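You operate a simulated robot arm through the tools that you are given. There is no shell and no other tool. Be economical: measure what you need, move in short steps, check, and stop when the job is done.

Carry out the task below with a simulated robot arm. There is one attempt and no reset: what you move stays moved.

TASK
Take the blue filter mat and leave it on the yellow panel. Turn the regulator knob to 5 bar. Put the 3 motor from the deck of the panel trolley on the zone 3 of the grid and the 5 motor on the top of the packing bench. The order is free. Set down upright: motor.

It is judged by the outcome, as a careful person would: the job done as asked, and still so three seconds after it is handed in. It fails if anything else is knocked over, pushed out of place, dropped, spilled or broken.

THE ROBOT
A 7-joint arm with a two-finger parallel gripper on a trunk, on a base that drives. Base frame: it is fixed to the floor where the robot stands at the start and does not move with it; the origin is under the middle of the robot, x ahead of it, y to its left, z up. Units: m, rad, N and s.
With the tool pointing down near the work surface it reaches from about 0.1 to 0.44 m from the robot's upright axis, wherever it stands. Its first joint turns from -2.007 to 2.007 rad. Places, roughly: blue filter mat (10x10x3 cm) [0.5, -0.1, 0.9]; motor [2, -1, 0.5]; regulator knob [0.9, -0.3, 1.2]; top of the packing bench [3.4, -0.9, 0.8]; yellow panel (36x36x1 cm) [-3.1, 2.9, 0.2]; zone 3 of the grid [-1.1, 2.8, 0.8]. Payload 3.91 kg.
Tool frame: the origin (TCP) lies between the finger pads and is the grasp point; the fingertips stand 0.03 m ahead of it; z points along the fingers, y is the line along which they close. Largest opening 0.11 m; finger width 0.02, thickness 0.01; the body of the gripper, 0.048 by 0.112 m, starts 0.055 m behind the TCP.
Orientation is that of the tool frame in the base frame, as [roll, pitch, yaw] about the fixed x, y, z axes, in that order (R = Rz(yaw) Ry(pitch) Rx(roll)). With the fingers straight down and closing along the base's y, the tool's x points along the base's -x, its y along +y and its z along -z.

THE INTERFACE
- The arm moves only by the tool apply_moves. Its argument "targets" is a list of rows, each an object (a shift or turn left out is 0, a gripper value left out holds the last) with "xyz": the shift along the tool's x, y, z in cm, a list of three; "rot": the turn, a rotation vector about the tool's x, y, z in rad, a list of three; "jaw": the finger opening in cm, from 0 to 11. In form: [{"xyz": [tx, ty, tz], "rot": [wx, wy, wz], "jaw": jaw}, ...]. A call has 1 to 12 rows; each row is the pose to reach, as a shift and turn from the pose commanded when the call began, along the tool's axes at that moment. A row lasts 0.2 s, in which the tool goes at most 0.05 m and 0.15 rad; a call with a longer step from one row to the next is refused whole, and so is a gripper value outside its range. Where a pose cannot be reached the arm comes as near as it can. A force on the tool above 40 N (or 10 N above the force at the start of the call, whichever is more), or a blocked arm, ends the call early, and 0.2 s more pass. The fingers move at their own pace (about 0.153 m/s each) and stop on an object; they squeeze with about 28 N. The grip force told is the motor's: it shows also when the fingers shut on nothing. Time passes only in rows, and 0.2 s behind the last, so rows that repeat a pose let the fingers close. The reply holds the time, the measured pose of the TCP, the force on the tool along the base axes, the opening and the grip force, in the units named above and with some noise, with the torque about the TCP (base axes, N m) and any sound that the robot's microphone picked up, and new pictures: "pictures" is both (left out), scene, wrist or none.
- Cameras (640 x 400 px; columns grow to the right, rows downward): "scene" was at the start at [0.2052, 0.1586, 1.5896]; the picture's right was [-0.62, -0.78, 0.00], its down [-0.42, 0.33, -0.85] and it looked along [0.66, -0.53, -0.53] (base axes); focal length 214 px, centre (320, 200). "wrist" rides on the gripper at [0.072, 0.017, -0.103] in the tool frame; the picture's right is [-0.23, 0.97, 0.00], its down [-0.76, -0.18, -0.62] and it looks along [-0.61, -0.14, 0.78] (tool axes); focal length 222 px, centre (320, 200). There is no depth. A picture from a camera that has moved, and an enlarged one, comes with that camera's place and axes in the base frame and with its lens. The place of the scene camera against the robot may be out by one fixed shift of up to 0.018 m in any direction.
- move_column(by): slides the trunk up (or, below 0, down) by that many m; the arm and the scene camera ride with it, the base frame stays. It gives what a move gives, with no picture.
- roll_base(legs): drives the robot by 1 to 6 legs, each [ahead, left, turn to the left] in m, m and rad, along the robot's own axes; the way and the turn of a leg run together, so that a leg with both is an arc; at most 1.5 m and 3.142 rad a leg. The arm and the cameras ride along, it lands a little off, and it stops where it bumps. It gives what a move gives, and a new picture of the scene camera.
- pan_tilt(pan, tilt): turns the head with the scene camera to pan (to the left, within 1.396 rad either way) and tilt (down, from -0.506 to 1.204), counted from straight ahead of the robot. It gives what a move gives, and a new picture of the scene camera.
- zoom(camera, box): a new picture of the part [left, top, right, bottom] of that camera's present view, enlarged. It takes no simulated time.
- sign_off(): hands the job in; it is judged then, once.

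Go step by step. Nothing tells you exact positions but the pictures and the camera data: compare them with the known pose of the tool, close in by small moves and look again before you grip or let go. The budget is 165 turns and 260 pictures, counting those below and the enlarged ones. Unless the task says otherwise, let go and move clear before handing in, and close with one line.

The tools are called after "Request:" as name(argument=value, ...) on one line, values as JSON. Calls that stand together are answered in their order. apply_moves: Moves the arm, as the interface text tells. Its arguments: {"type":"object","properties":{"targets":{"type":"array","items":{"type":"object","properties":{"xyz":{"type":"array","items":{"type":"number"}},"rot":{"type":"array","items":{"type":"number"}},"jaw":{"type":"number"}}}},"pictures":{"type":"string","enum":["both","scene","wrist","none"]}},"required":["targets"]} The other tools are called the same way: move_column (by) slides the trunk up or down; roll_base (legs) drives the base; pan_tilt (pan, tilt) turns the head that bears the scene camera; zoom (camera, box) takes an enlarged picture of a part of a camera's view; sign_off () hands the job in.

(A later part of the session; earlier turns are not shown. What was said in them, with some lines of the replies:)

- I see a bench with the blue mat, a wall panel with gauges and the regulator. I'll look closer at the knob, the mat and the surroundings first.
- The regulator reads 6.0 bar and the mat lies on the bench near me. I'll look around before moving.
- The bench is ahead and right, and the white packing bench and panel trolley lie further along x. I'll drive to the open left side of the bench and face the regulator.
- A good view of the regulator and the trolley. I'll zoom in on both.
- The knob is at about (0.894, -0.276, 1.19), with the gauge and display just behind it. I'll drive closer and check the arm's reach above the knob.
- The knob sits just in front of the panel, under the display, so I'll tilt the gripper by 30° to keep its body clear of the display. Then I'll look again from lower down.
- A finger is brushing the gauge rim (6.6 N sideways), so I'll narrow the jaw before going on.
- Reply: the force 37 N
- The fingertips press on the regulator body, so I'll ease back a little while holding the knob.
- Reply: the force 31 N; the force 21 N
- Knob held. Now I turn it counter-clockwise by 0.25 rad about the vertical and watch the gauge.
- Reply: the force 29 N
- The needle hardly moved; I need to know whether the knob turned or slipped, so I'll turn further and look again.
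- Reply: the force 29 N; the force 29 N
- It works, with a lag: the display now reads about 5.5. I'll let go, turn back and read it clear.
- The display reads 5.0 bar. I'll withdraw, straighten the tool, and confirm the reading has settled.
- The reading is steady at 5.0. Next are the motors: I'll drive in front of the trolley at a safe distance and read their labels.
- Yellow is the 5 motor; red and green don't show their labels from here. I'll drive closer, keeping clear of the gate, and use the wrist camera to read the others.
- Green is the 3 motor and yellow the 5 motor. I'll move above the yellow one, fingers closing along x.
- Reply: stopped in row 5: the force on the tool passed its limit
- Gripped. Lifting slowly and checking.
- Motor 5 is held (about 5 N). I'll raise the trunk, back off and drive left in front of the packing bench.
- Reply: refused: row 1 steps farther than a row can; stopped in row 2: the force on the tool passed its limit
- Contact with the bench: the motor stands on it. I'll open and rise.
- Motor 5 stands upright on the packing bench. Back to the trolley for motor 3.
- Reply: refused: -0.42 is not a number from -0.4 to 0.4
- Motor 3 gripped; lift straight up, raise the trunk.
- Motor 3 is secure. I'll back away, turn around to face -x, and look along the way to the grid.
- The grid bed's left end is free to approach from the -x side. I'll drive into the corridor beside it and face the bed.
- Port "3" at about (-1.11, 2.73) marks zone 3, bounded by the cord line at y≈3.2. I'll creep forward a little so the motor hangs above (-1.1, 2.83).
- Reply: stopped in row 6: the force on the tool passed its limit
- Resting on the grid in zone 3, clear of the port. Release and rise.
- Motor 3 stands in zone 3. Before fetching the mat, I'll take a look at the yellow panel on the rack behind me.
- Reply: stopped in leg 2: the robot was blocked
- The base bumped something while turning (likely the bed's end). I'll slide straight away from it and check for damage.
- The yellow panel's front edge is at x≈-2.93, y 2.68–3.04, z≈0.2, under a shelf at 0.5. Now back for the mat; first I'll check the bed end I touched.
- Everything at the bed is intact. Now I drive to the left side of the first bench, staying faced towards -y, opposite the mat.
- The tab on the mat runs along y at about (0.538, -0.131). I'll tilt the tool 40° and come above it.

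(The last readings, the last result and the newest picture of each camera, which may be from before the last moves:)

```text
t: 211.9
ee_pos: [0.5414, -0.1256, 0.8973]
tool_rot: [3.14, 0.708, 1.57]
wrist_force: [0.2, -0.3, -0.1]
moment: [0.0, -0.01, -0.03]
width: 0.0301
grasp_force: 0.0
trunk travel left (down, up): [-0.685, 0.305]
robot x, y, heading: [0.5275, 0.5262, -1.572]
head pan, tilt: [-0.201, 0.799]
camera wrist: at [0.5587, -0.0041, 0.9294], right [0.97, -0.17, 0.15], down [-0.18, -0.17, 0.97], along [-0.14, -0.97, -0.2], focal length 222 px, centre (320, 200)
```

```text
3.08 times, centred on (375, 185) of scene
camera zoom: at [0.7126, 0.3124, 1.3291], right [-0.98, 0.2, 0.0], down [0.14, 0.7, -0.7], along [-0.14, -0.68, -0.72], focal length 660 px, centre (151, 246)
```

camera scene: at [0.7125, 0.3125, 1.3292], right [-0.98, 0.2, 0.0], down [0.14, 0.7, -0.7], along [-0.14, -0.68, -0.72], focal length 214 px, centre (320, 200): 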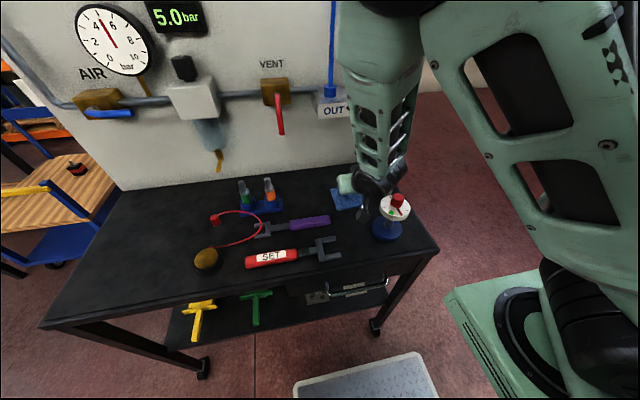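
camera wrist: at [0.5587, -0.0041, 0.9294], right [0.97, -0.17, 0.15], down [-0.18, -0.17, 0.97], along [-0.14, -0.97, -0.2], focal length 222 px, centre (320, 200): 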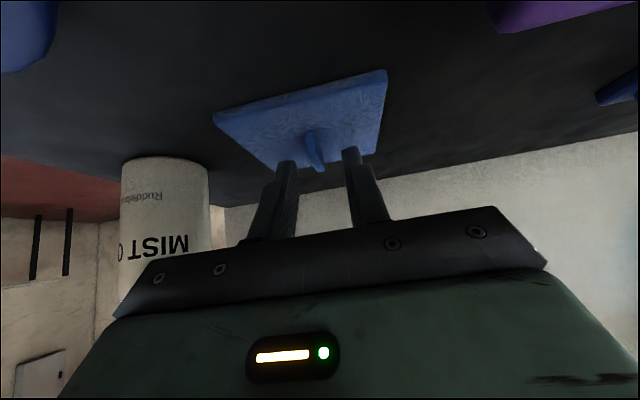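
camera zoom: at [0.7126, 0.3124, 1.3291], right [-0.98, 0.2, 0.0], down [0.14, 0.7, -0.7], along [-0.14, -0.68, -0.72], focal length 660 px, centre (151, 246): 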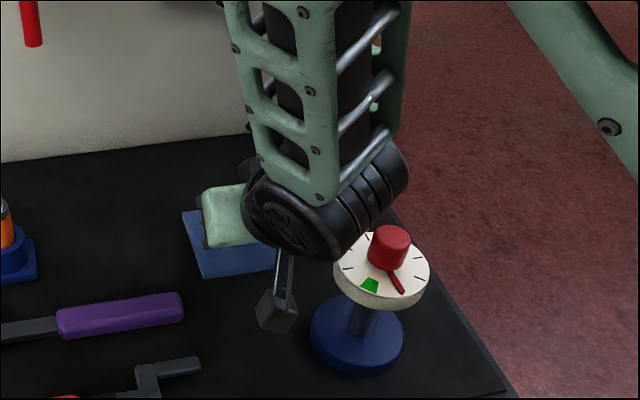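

The tab sits between the fingertips. Close on it.

Request:
apply_moves(targets=[{"jaw": 1.5}, {"jaw": 0.5}, {"jaw": 0}, {"jaw": 0}], pictures="none")

Request:
zoom(camera="wrist", box=[220, 80, 420, 240])

```text
t: 212.9
ee_pos: [0.5416, -0.1259, 0.8969]
tool_rot: [-3.141, 0.709, 1.571]
wrist_force: [-0.4, -0.4, 0.0]
moment: [-0.03, 0.0, 0.02]
width: 0.0059
grasp_force: 28.0
trunk travel left (down, up): [-0.685, 0.305]
robot x, y, heading: [0.5317, 0.5245, -1.571]
head pan, tilt: [-0.201, 0.799]
```

```text
2.50 times, centred on (320, 160) of wrist
camera zoom: at [0.5587, -0.0041, 0.9294], right [0.97, -0.17, 0.15], down [-0.18, -0.17, 0.97], along [-0.14, -0.97, -0.2], focal length 555 px, centre (320, 300)
```

zoom: 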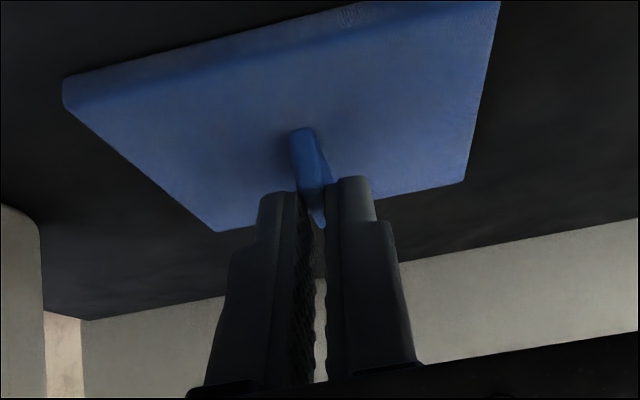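

Request:
apply_moves(targets=[{"xyz": [-0.65, 0, -0.76]}, {"xyz": [-2, 0, -2.3]}, {"xyz": [-4, 0, -4.6]}, {"xyz": [-6, 0, -6.9]}, {"xyz": [-7.8, 0, -9.1]}, {"xyz": [-9.8, 0, -11.4]}, {"xyz": [-9.8, 0, -11.4]}], pictures="both")

```text
t: 214.5
ee_pos: [0.5414, -0.1264, 1.0478]
tool_rot: [-3.14, 0.707, 1.57]
wrist_force: [0.3, -0.1, 0.0]
moment: [0.01, -0.01, 0.04]
width: 0.0057
grasp_force: 27.8
trunk travel left (down, up): [-0.685, 0.305]
robot x, y, heading: [0.529, 0.5255, -1.57]
head pan, tilt: [-0.201, 0.799]
camera scene: at [0.7126, 0.3123, 1.3291], right [-0.98, 0.2, 0.0], down [0.14, 0.7, -0.7], along [-0.14, -0.68, -0.72], focal length 214 px, centre (320, 200)
camera wrist: at [0.5583, -0.005, 1.081], right [0.97, -0.17, 0.15], down [-0.18, -0.17, 0.97], along [-0.14, -0.97, -0.2], focal length 222 px, centre (320, 200)
```

scene: 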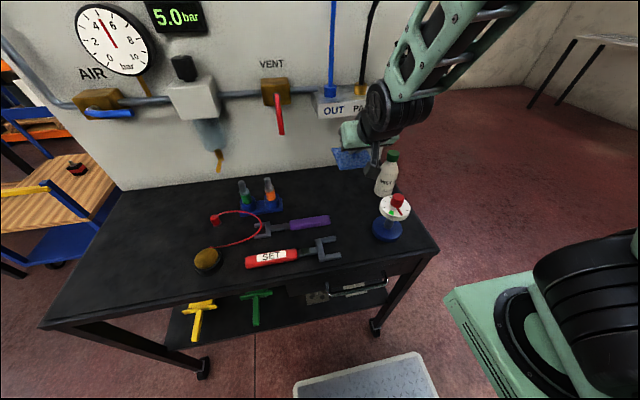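
wrist: 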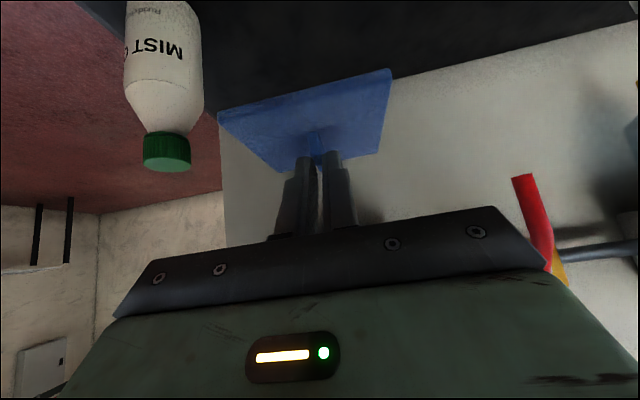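

Mat in hand, everything else undisturbed. I'll raise, back off, and drive the same route back to the panel rack.

Request:
move_column(by=0.15)

Request:
roll_base(legs=[[-0.24, 0, 0], [0, -1.35, 0], [0, -1.35, 0], [-1.5, 0, 0], [-0.55, 0, 0]])

```text
t: 216.2
ee_pos: [0.5405, -0.1269, 1.1971]
tool_rot: [3.141, 0.711, 1.571]
wrist_force: [0.1, -0.2, -0.1]
moment: [-0.02, 0.0, -0.01]
width: 0.0055
grasp_force: 28.3
trunk travel left (down, up): [-0.835, 0.155]
robot x, y, heading: [0.5304, 0.5236, -1.573]
head pan, tilt: [-0.201, 0.799]
```

```text
t: 240.5
ee_pos: [-2.1541, 2.1575, 1.1973]
tool_rot: [3.141, 0.708, 1.566]
wrist_force: [0.2, 0.6, -0.1]
moment: [0.04, 0.01, 0.03]
width: 0.0056
grasp_force: 27.7
trunk travel left (down, up): [-0.835, 0.155]
robot x, y, heading: [-2.1628, 2.8074, -1.576]
head pan, tilt: [-0.201, 0.799]
camera scene: at [-1.9808, 2.5957, 1.4791], right [-0.98, 0.2, 0.0], down [0.15, 0.7, -0.7], along [-0.14, -0.68, -0.72], focal length 214 px, centre (320, 200)
```

scene: 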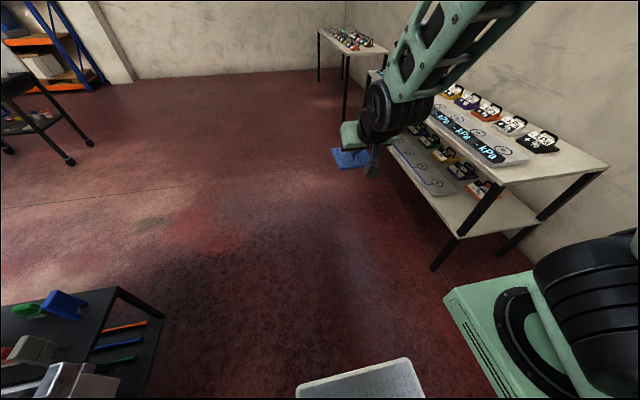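

Request:
roll_base(legs=[[-0.06, 0.05, 0], [0, 0, -1.565]])

Request:
pan_tilt(pan=-0.4, tilt=0.8)

```text
t: 245.4
ee_pos: [-2.7626, 2.864, 1.1982]
tool_rot: [3.141, 0.709, -0.01]
wrist_force: [0.1, 0.1, 0.1]
moment: [-0.01, 0.0, -0.01]
width: 0.0055
grasp_force: 28.0
trunk travel left (down, up): [-0.835, 0.155]
robot x, y, heading: [-2.1143, 2.8663, 3.132]
head pan, tilt: [-0.201, 0.799]
camera scene: at [-2.3413, 2.6909, 1.4791], right [0.21, 0.98, 0.0], down [0.7, -0.15, -0.7], along [-0.68, 0.15, -0.72], focal length 214 px, centre (320, 200)
```

scene: 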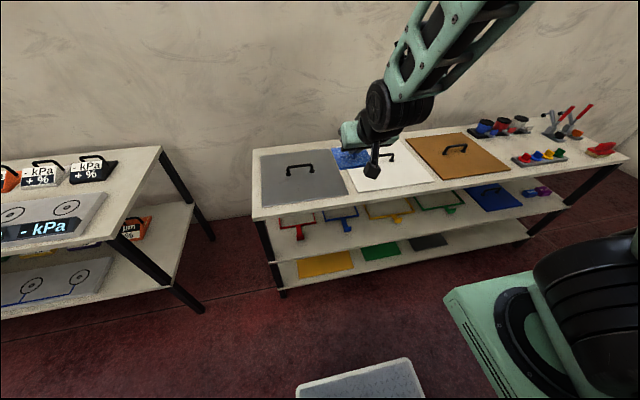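

```text
t: 246.1
ee_pos: [-2.7626, 2.8641, 1.1973]
tool_rot: [3.141, 0.707, -0.007]
wrist_force: [0.4, -0.4, -1.2]
moment: [0.01, -0.04, 0.0]
width: 0.0057
grasp_force: 28.2
trunk travel left (down, up): [-0.835, 0.155]
robot x, y, heading: [-2.1106, 2.8683, 3.125]
head pan, tilt: [-0.4, 0.799]
camera scene: at [-2.3364, 2.7061, 1.4791], right [0.4, 0.92, 0.0], down [0.66, -0.28, -0.7], along [-0.64, 0.28, -0.72], focal length 214 px, centre (320, 200)
```

scene: 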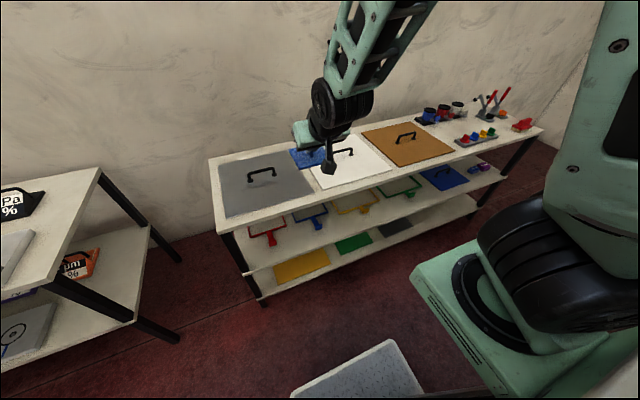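

Request:
zoom(camera="scene", box=[200, 180, 400, 320])

```text
2.86 times, centred on (300, 250) of scene
camera zoom: at [-2.3364, 2.7061, 1.4791], right [0.4, 0.92, 0.0], down [0.66, -0.28, -0.7], along [-0.64, 0.28, -0.72], focal length 613 px, centre (377, 57)
```

zoom: 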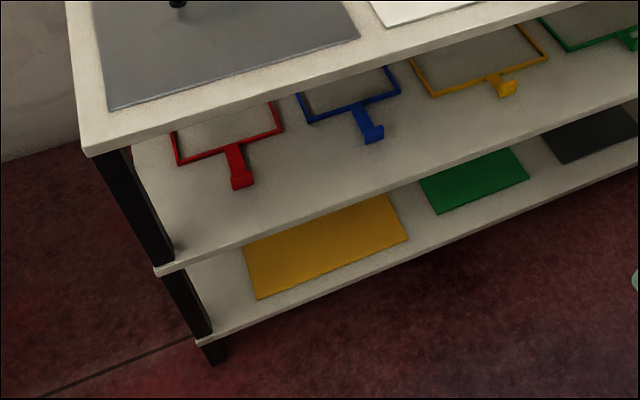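

Request:
move_column(by=-0.4)

Request:
move_column(by=-0.4)

Request:
apply_moves(targets=[{"xyz": [0, 0, 0]}], pictures="both")

```text
t: 249.9
ee_pos: [-2.7626, 2.8631, 0.7981]
tool_rot: [3.139, 0.707, -0.01]
wrist_force: [-0.8, 0.9, -0.9]
moment: [0.01, -0.04, 0.0]
width: 0.0056
grasp_force: 28.2
trunk travel left (down, up): [-0.435, 0.555]
robot x, y, heading: [-2.1116, 2.8673, 3.134]
head pan, tilt: [-0.4, 0.799]
```

```text
t: 253.8
ee_pos: [-2.7643, 2.8641, 0.3982]
tool_rot: [3.14, 0.707, -0.008]
wrist_force: [-0.4, -0.8, -0.1]
moment: [0.01, -0.03, -0.02]
width: 0.0057
grasp_force: 27.9
trunk travel left (down, up): [-0.035, 0.955]
robot x, y, heading: [-2.111, 2.868, 3.132]
head pan, tilt: [-0.4, 0.799]
```

```text
t: 254.2
ee_pos: [-2.763, 2.8622, 0.399]
tool_rot: [-3.141, 0.708, -0.007]
wrist_force: [0.4, 0.3, -0.2]
moment: [-0.02, -0.01, 0.02]
width: 0.0058
grasp_force: 28.0
trunk travel left (down, up): [-0.035, 0.955]
robot x, y, heading: [-2.1087, 2.8682, 3.132]
head pan, tilt: [-0.4, 0.799]
camera scene: at [-2.3364, 2.7061, 0.6792], right [0.4, 0.92, 0.0], down [0.66, -0.29, -0.7], along [-0.64, 0.28, -0.72], focal length 214 px, centre (320, 200)
camera wrist: at [-2.6401, 2.8456, 0.4308], right [-0.18, -0.97, 0.15], down [-0.17, 0.18, 0.97], along [-0.97, 0.15, -0.2], focal length 222 px, centre (320, 200)
```

scene: 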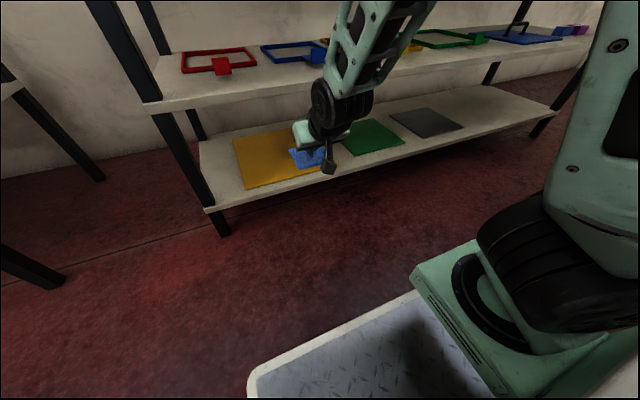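
wrist: 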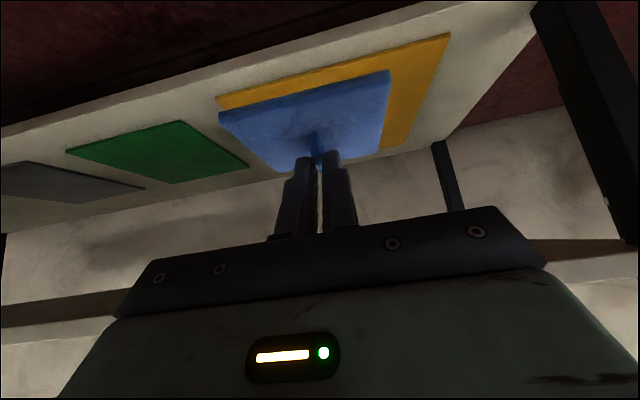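

Request:
apply_moves(targets=[{"xyz": [2.2, 0, 2.55]}, {"xyz": [4.4, 0, 5.1]}, {"xyz": [6.6, 0, 7.7]}, {"xyz": [8.7, 0, 10.2]}, {"xyz": [8.7, 0, 10.2]}], pictures="both")

```text
t: 255.3
ee_pos: [-2.7626, 2.863, 0.2644]
tool_rot: [3.141, 0.711, -0.009]
wrist_force: [0.6, -0.2, -0.2]
moment: [-0.01, 0.02, -0.04]
width: 0.0055
grasp_force: 28.1
trunk travel left (down, up): [-0.035, 0.955]
robot x, y, heading: [-2.1134, 2.8712, 3.132]
head pan, tilt: [-0.4, 0.799]
camera scene: at [-2.3364, 2.7061, 0.6791], right [0.4, 0.92, 0.0], down [0.66, -0.29, -0.7], along [-0.64, 0.28, -0.72], focal length 214 px, centre (320, 200)
camera wrist: at [-2.6404, 2.845, 0.2975], right [-0.18, -0.97, 0.15], down [-0.17, 0.18, 0.97], along [-0.97, 0.15, -0.2], focal length 222 px, centre (320, 200)
```

scene: 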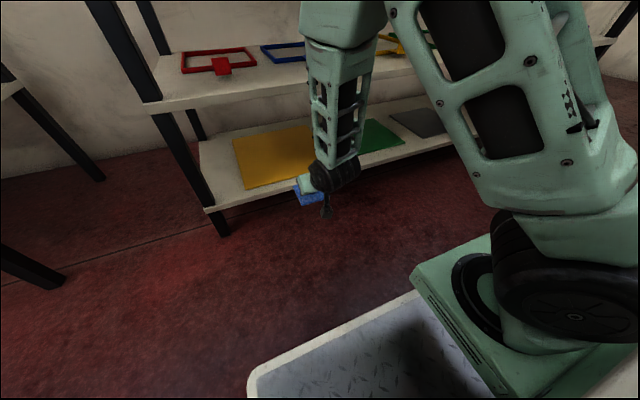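
wrist: 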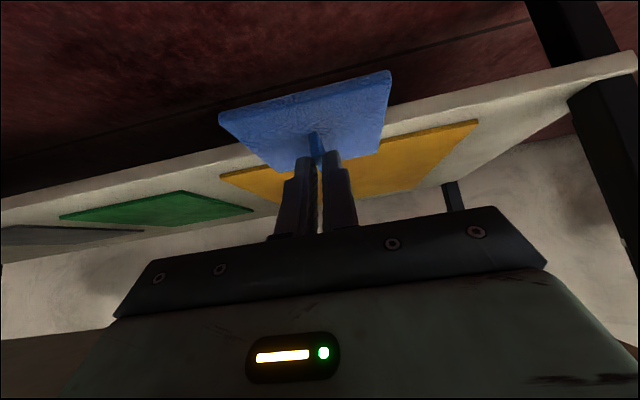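

The arm's forearm is upright outside the shelf. I'll extend the arm forward at this height, so the forearm leans back towards the robot, and check.

Request:
apply_moves(targets=[{"xyz": [-2.5, 0, 2.1]}, {"xyz": [-5, 0, 4.2]}, {"xyz": [-7.5, 0, 6.4]}, {"xyz": [-9.9, 0, 8.45]}, {"xyz": [-9.9, 0, 8.45]}], pictures="both")

```text
t: 256.6
ee_pos: [-2.8933, 2.865, 0.2642]
tool_rot: [-3.14, 0.707, -0.009]
wrist_force: [-0.2, 0.0, 0.6]
moment: [-0.03, -0.05, 0.03]
width: 0.0056
grasp_force: 27.6
trunk travel left (down, up): [-0.035, 0.955]
robot x, y, heading: [-2.1104, 2.8659, 3.13]
head pan, tilt: [-0.4, 0.799]
camera scene: at [-2.3364, 2.7061, 0.6791], right [0.4, 0.92, 0.0], down [0.66, -0.29, -0.7], along [-0.64, 0.28, -0.72], focal length 214 px, centre (320, 200)
camera wrist: at [-2.7702, 2.8471, 0.297], right [-0.18, -0.97, 0.15], down [-0.17, 0.18, 0.97], along [-0.97, 0.15, -0.2], focal length 222 px, centre (320, 200)
```

scene: 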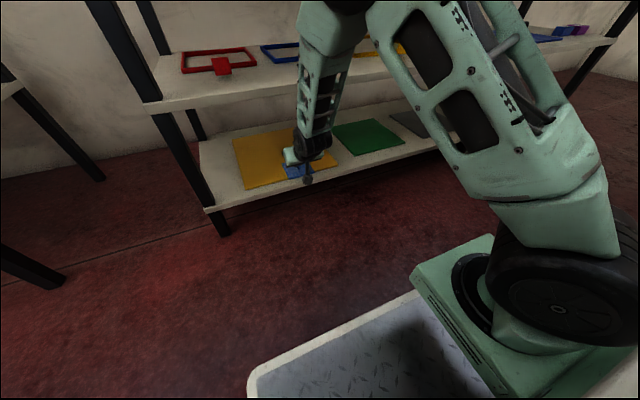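
wrist: 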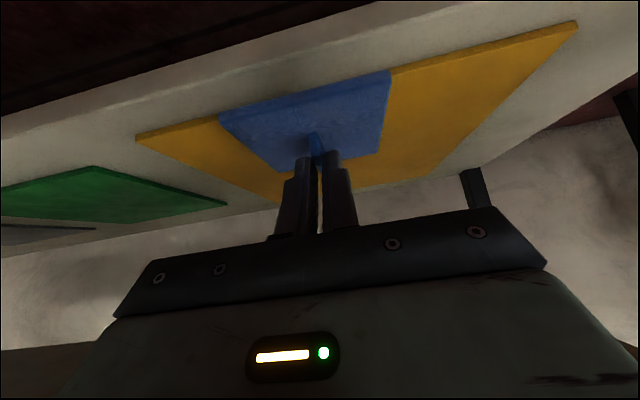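

Request:
apply_moves(targets=[{"xyz": [-1.9, 0, 1.6]}, {"xyz": [-3.8, 0, 3.25]}, {"xyz": [-3.8, 0, 3.25]}], pictures="none")

Request:
roll_base(legs=[[0.06, 0, 0]])

Request:
apply_moves(targets=[{"xyz": [0, 0, 0]}], pictures="wrist")

```text
t: 257.4
ee_pos: [-2.9429, 2.8661, 0.2641]
tool_rot: [3.141, 0.709, -0.009]
wrist_force: [0.7, -0.4, 0.8]
moment: [-0.01, -0.02, 0.01]
width: 0.0055
grasp_force: 27.8
trunk travel left (down, up): [-0.035, 0.955]
robot x, y, heading: [-2.1097, 2.8718, 3.134]
head pan, tilt: [-0.4, 0.799]
```

```text
t: 258.3
ee_pos: [-3.0037, 2.8673, 0.2638]
tool_rot: [3.141, 0.708, -0.009]
wrist_force: [-0.4, -0.2, -0.5]
moment: [0.03, 0.0, 0.02]
width: 0.0058
grasp_force: 28.2
trunk travel left (down, up): [-0.035, 0.955]
robot x, y, heading: [-2.1715, 2.8712, 3.126]
head pan, tilt: [-0.4, 0.799]
camera scene: at [-2.3964, 2.7067, 0.6791], right [0.4, 0.92, 0.0], down [0.66, -0.29, -0.7], along [-0.64, 0.28, -0.72], focal length 214 px, centre (320, 200)
```

scene: 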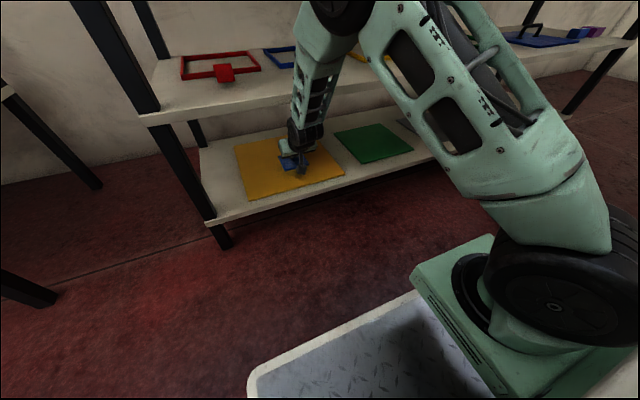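

```text
t: 258.7
ee_pos: [-3.0034, 2.8659, 0.2644]
tool_rot: [-3.142, 0.706, -0.01]
wrist_force: [-0.2, -0.6, -0.3]
moment: [0.03, -0.02, -0.02]
width: 0.0055
grasp_force: 28.2
trunk travel left (down, up): [-0.035, 0.955]
robot x, y, heading: [-2.1725, 2.8693, 3.129]
head pan, tilt: [-0.4, 0.799]
camera wrist: at [-2.8802, 2.848, 0.2965], right [-0.18, -0.97, 0.15], down [-0.17, 0.18, 0.97], along [-0.97, 0.15, -0.2], focal length 222 px, centre (320, 200)
```

wrist: 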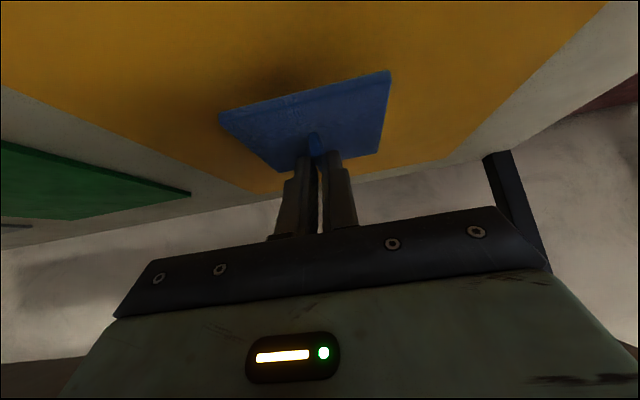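

Request:
apply_moves(targets=[{"xyz": [0.65, 0, 0.76]}, {"xyz": [1.3, 0, 1.52]}, {"xyz": [1.95, 0, 2.28]}, {"xyz": [2.15, 0, 2.5]}, {"xyz": [2.15, 0, 2.5]}], pictures="wrist")

Request:
zoom(camera="scene", box=[220, 100, 360, 210])

```text
t: 259.9
ee_pos: [-3.0041, 2.8648, 0.233]
tool_rot: [3.14, 0.708, -0.011]
wrist_force: [0.7, 0.1, -0.3]
moment: [-0.02, 0.02, 0.01]
width: 0.0054
grasp_force: 28.1
trunk travel left (down, up): [-0.035, 0.955]
robot x, y, heading: [-2.1713, 2.8693, 3.129]
head pan, tilt: [-0.4, 0.799]
camera wrist: at [-2.8804, 2.8479, 0.2638], right [-0.18, -0.97, 0.15], down [-0.17, 0.18, 0.97], along [-0.97, 0.15, -0.2], focal length 222 px, centre (320, 200)
```

wrist: 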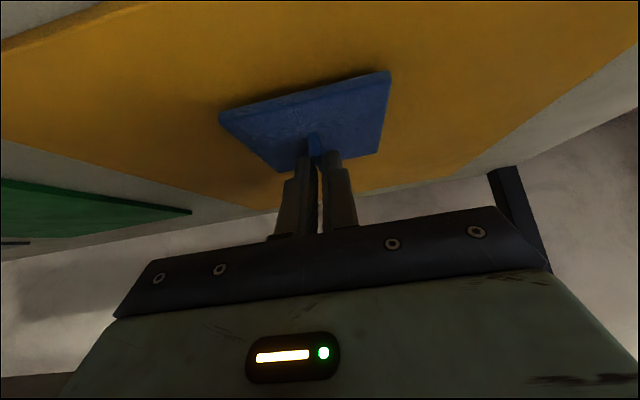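

```text
3.64 times, centred on (290, 155) of scene
camera zoom: at [-2.3964, 2.7067, 0.6791], right [0.4, 0.92, 0.0], down [0.66, -0.29, -0.7], along [-0.64, 0.28, -0.72], focal length 780 px, centre (429, 364)
```

zoom: 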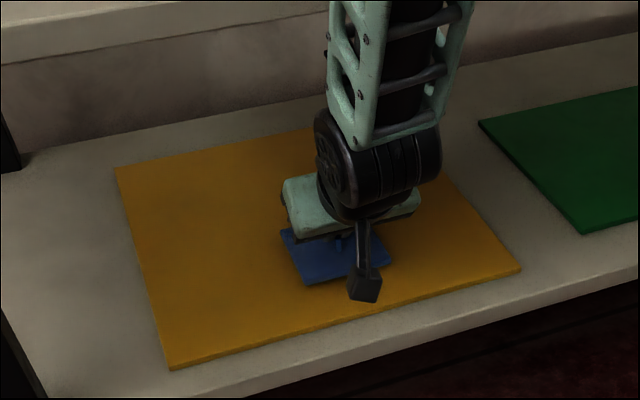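

Request:
apply_moves(targets=[{"xyz": [0.2, 0, 0.23]}, {"xyz": [0.4, 0, 0.46]}, {"xyz": [0.6, 0, 0.69]}, {"xyz": [0.75, 0, 0.87]}, {"xyz": [0.75, 0, 0.87]}], pictures="wrist")

```text
t: 261.1
ee_pos: [-3.0036, 2.8653, 0.2244]
tool_rot: [3.14, 0.717, -0.011]
wrist_force: [9.2, 2.2, 38.2]
moment: [0.08, 0.17, -0.01]
width: 0.0054
grasp_force: 27.2
trunk travel left (down, up): [-0.035, 0.955]
robot x, y, heading: [-2.1722, 2.8684, 3.133]
head pan, tilt: [-0.4, 0.799]
camera wrist: at [-2.8817, 2.8478, 0.2556], right [-0.18, -0.97, 0.15], down [-0.16, 0.18, 0.97], along [-0.97, 0.15, -0.19], focal length 222 px, centre (320, 200)
```

wrist: 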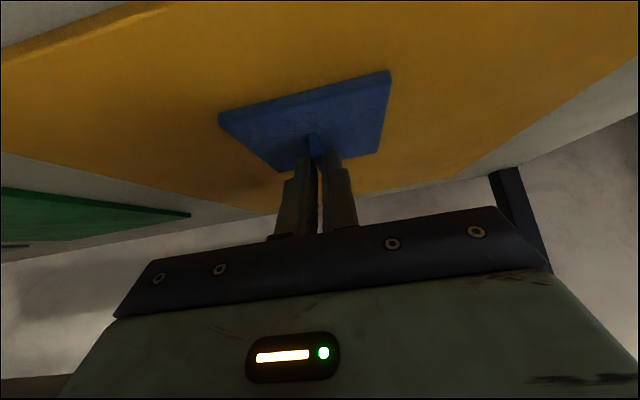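

The mat is down on the panel. Ease the pressure, then open and withdraw along the tool axis.

Request:
apply_moves(targets=[{"xyz": [-0.15, 0, -0.17]}, {"xyz": [-0.15, 0, -0.17]}, {"xyz": [-0.15, 0, -0.17], "jaw": 1.5}, {"xyz": [-0.15, 0, -0.17], "jaw": 3}, {"xyz": [-0.15, 0, -0.17], "jaw": 3}], pictures="wrist")

```text
t: 262.3
ee_pos: [-3.0031, 2.8666, 0.2209]
tool_rot: [3.142, 0.705, -0.009]
wrist_force: [-0.1, -0.1, 0.5]
moment: [-0.03, 0.02, 0.02]
width: 0.0302
grasp_force: 0.0
trunk travel left (down, up): [-0.035, 0.955]
robot x, y, heading: [-2.1711, 2.8657, 3.13]
head pan, tilt: [-0.4, 0.799]
camera wrist: at [-2.88, 2.8479, 0.2542], right [-0.18, -0.97, 0.15], down [-0.17, 0.18, 0.97], along [-0.97, 0.15, -0.2], focal length 222 px, centre (320, 200)
```

wrist: 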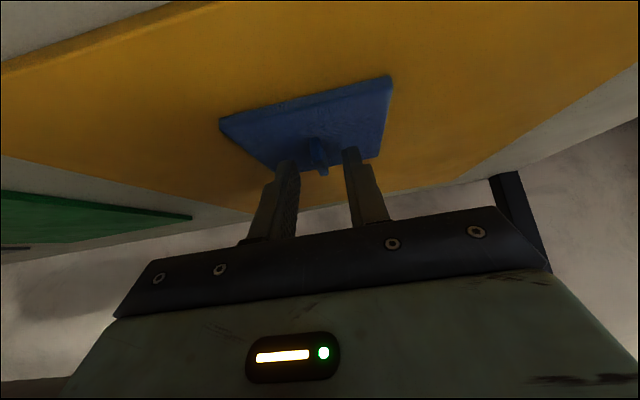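

Request:
apply_moves(targets=[{"xyz": [0, 0, -1]}, {"xyz": [0, 0, -3]}, {"xyz": [0, 0, -5]}, {"xyz": [0, 0, -5]}], pictures="none")

Request:
roll_base(legs=[[-0.25, 0, 0]])

Request:
apply_moves(targets=[{"xyz": [0, 0, 0]}], pictures="wrist")

```text
t: 263.3
ee_pos: [-2.9699, 2.8665, 0.2606]
tool_rot: [3.141, 0.709, -0.009]
wrist_force: [0.2, -0.5, -0.2]
moment: [-0.02, 0.0, -0.01]
width: 0.03
grasp_force: 0.0
trunk travel left (down, up): [-0.035, 0.955]
robot x, y, heading: [-2.1771, 2.8676, 3.129]
head pan, tilt: [-0.4, 0.799]
```

```text
t: 265.1
ee_pos: [-2.7173, 2.8639, 0.26]
tool_rot: [3.141, 0.71, -0.009]
wrist_force: [-0.8, 0.2, 0.2]
moment: [0.04, 0.01, 0.0]
width: 0.0297
grasp_force: 0.0
trunk travel left (down, up): [-0.035, 0.955]
robot x, y, heading: [-1.9173, 2.8685, 3.134]
head pan, tilt: [-0.4, 0.799]
camera scene: at [-2.1438, 2.7043, 0.6791], right [0.4, 0.92, 0.0], down [0.66, -0.29, -0.7], along [-0.64, 0.28, -0.72], focal length 214 px, centre (320, 200)
```

scene: 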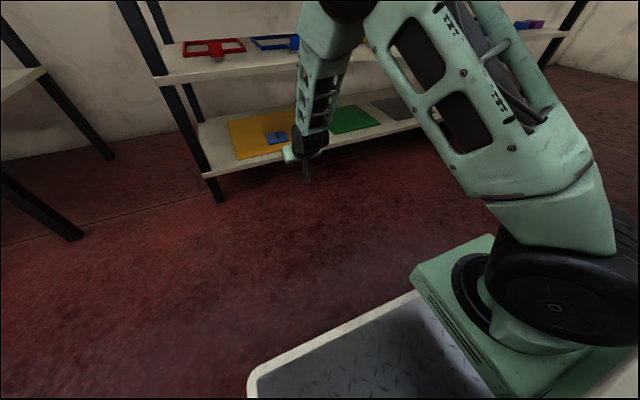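

```text
t: 265.6
ee_pos: [-2.7184, 2.8649, 0.2603]
tool_rot: [-3.141, 0.711, -0.01]
wrist_force: [-0.3, 0.6, -0.3]
moment: [-0.01, 0.03, -0.04]
width: 0.03
grasp_force: 0.0
trunk travel left (down, up): [-0.035, 0.955]
robot x, y, heading: [-1.9185, 2.8662, 3.132]
head pan, tilt: [-0.4, 0.799]
camera wrist: at [-2.5952, 2.8456, 0.2931], right [-0.18, -0.97, 0.15], down [-0.17, 0.18, 0.97], along [-0.97, 0.15, -0.2], focal length 222 px, centre (320, 200)
```

wrist: 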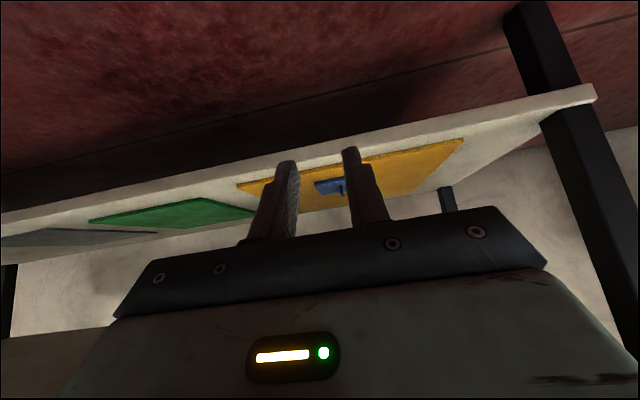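

The mat lies fully on the yellow panel and the gripper is clear. Both motors stand upright in their places, and the regulator read 5.0 bar when I last saw it. I'm handing in now.

Request:
sign_off()

```text
The job is handed in.
```

I finished and handed in all four parts: the blue mat is on the yellow panel, the regulator is at 5.0 bar, the 3 motor stands upright in zone 3 of the grid, and the 5 motor stands upright on the packing bench. The base bumped something while turning beside the grid; nothing looked moved or damaged afterwards.
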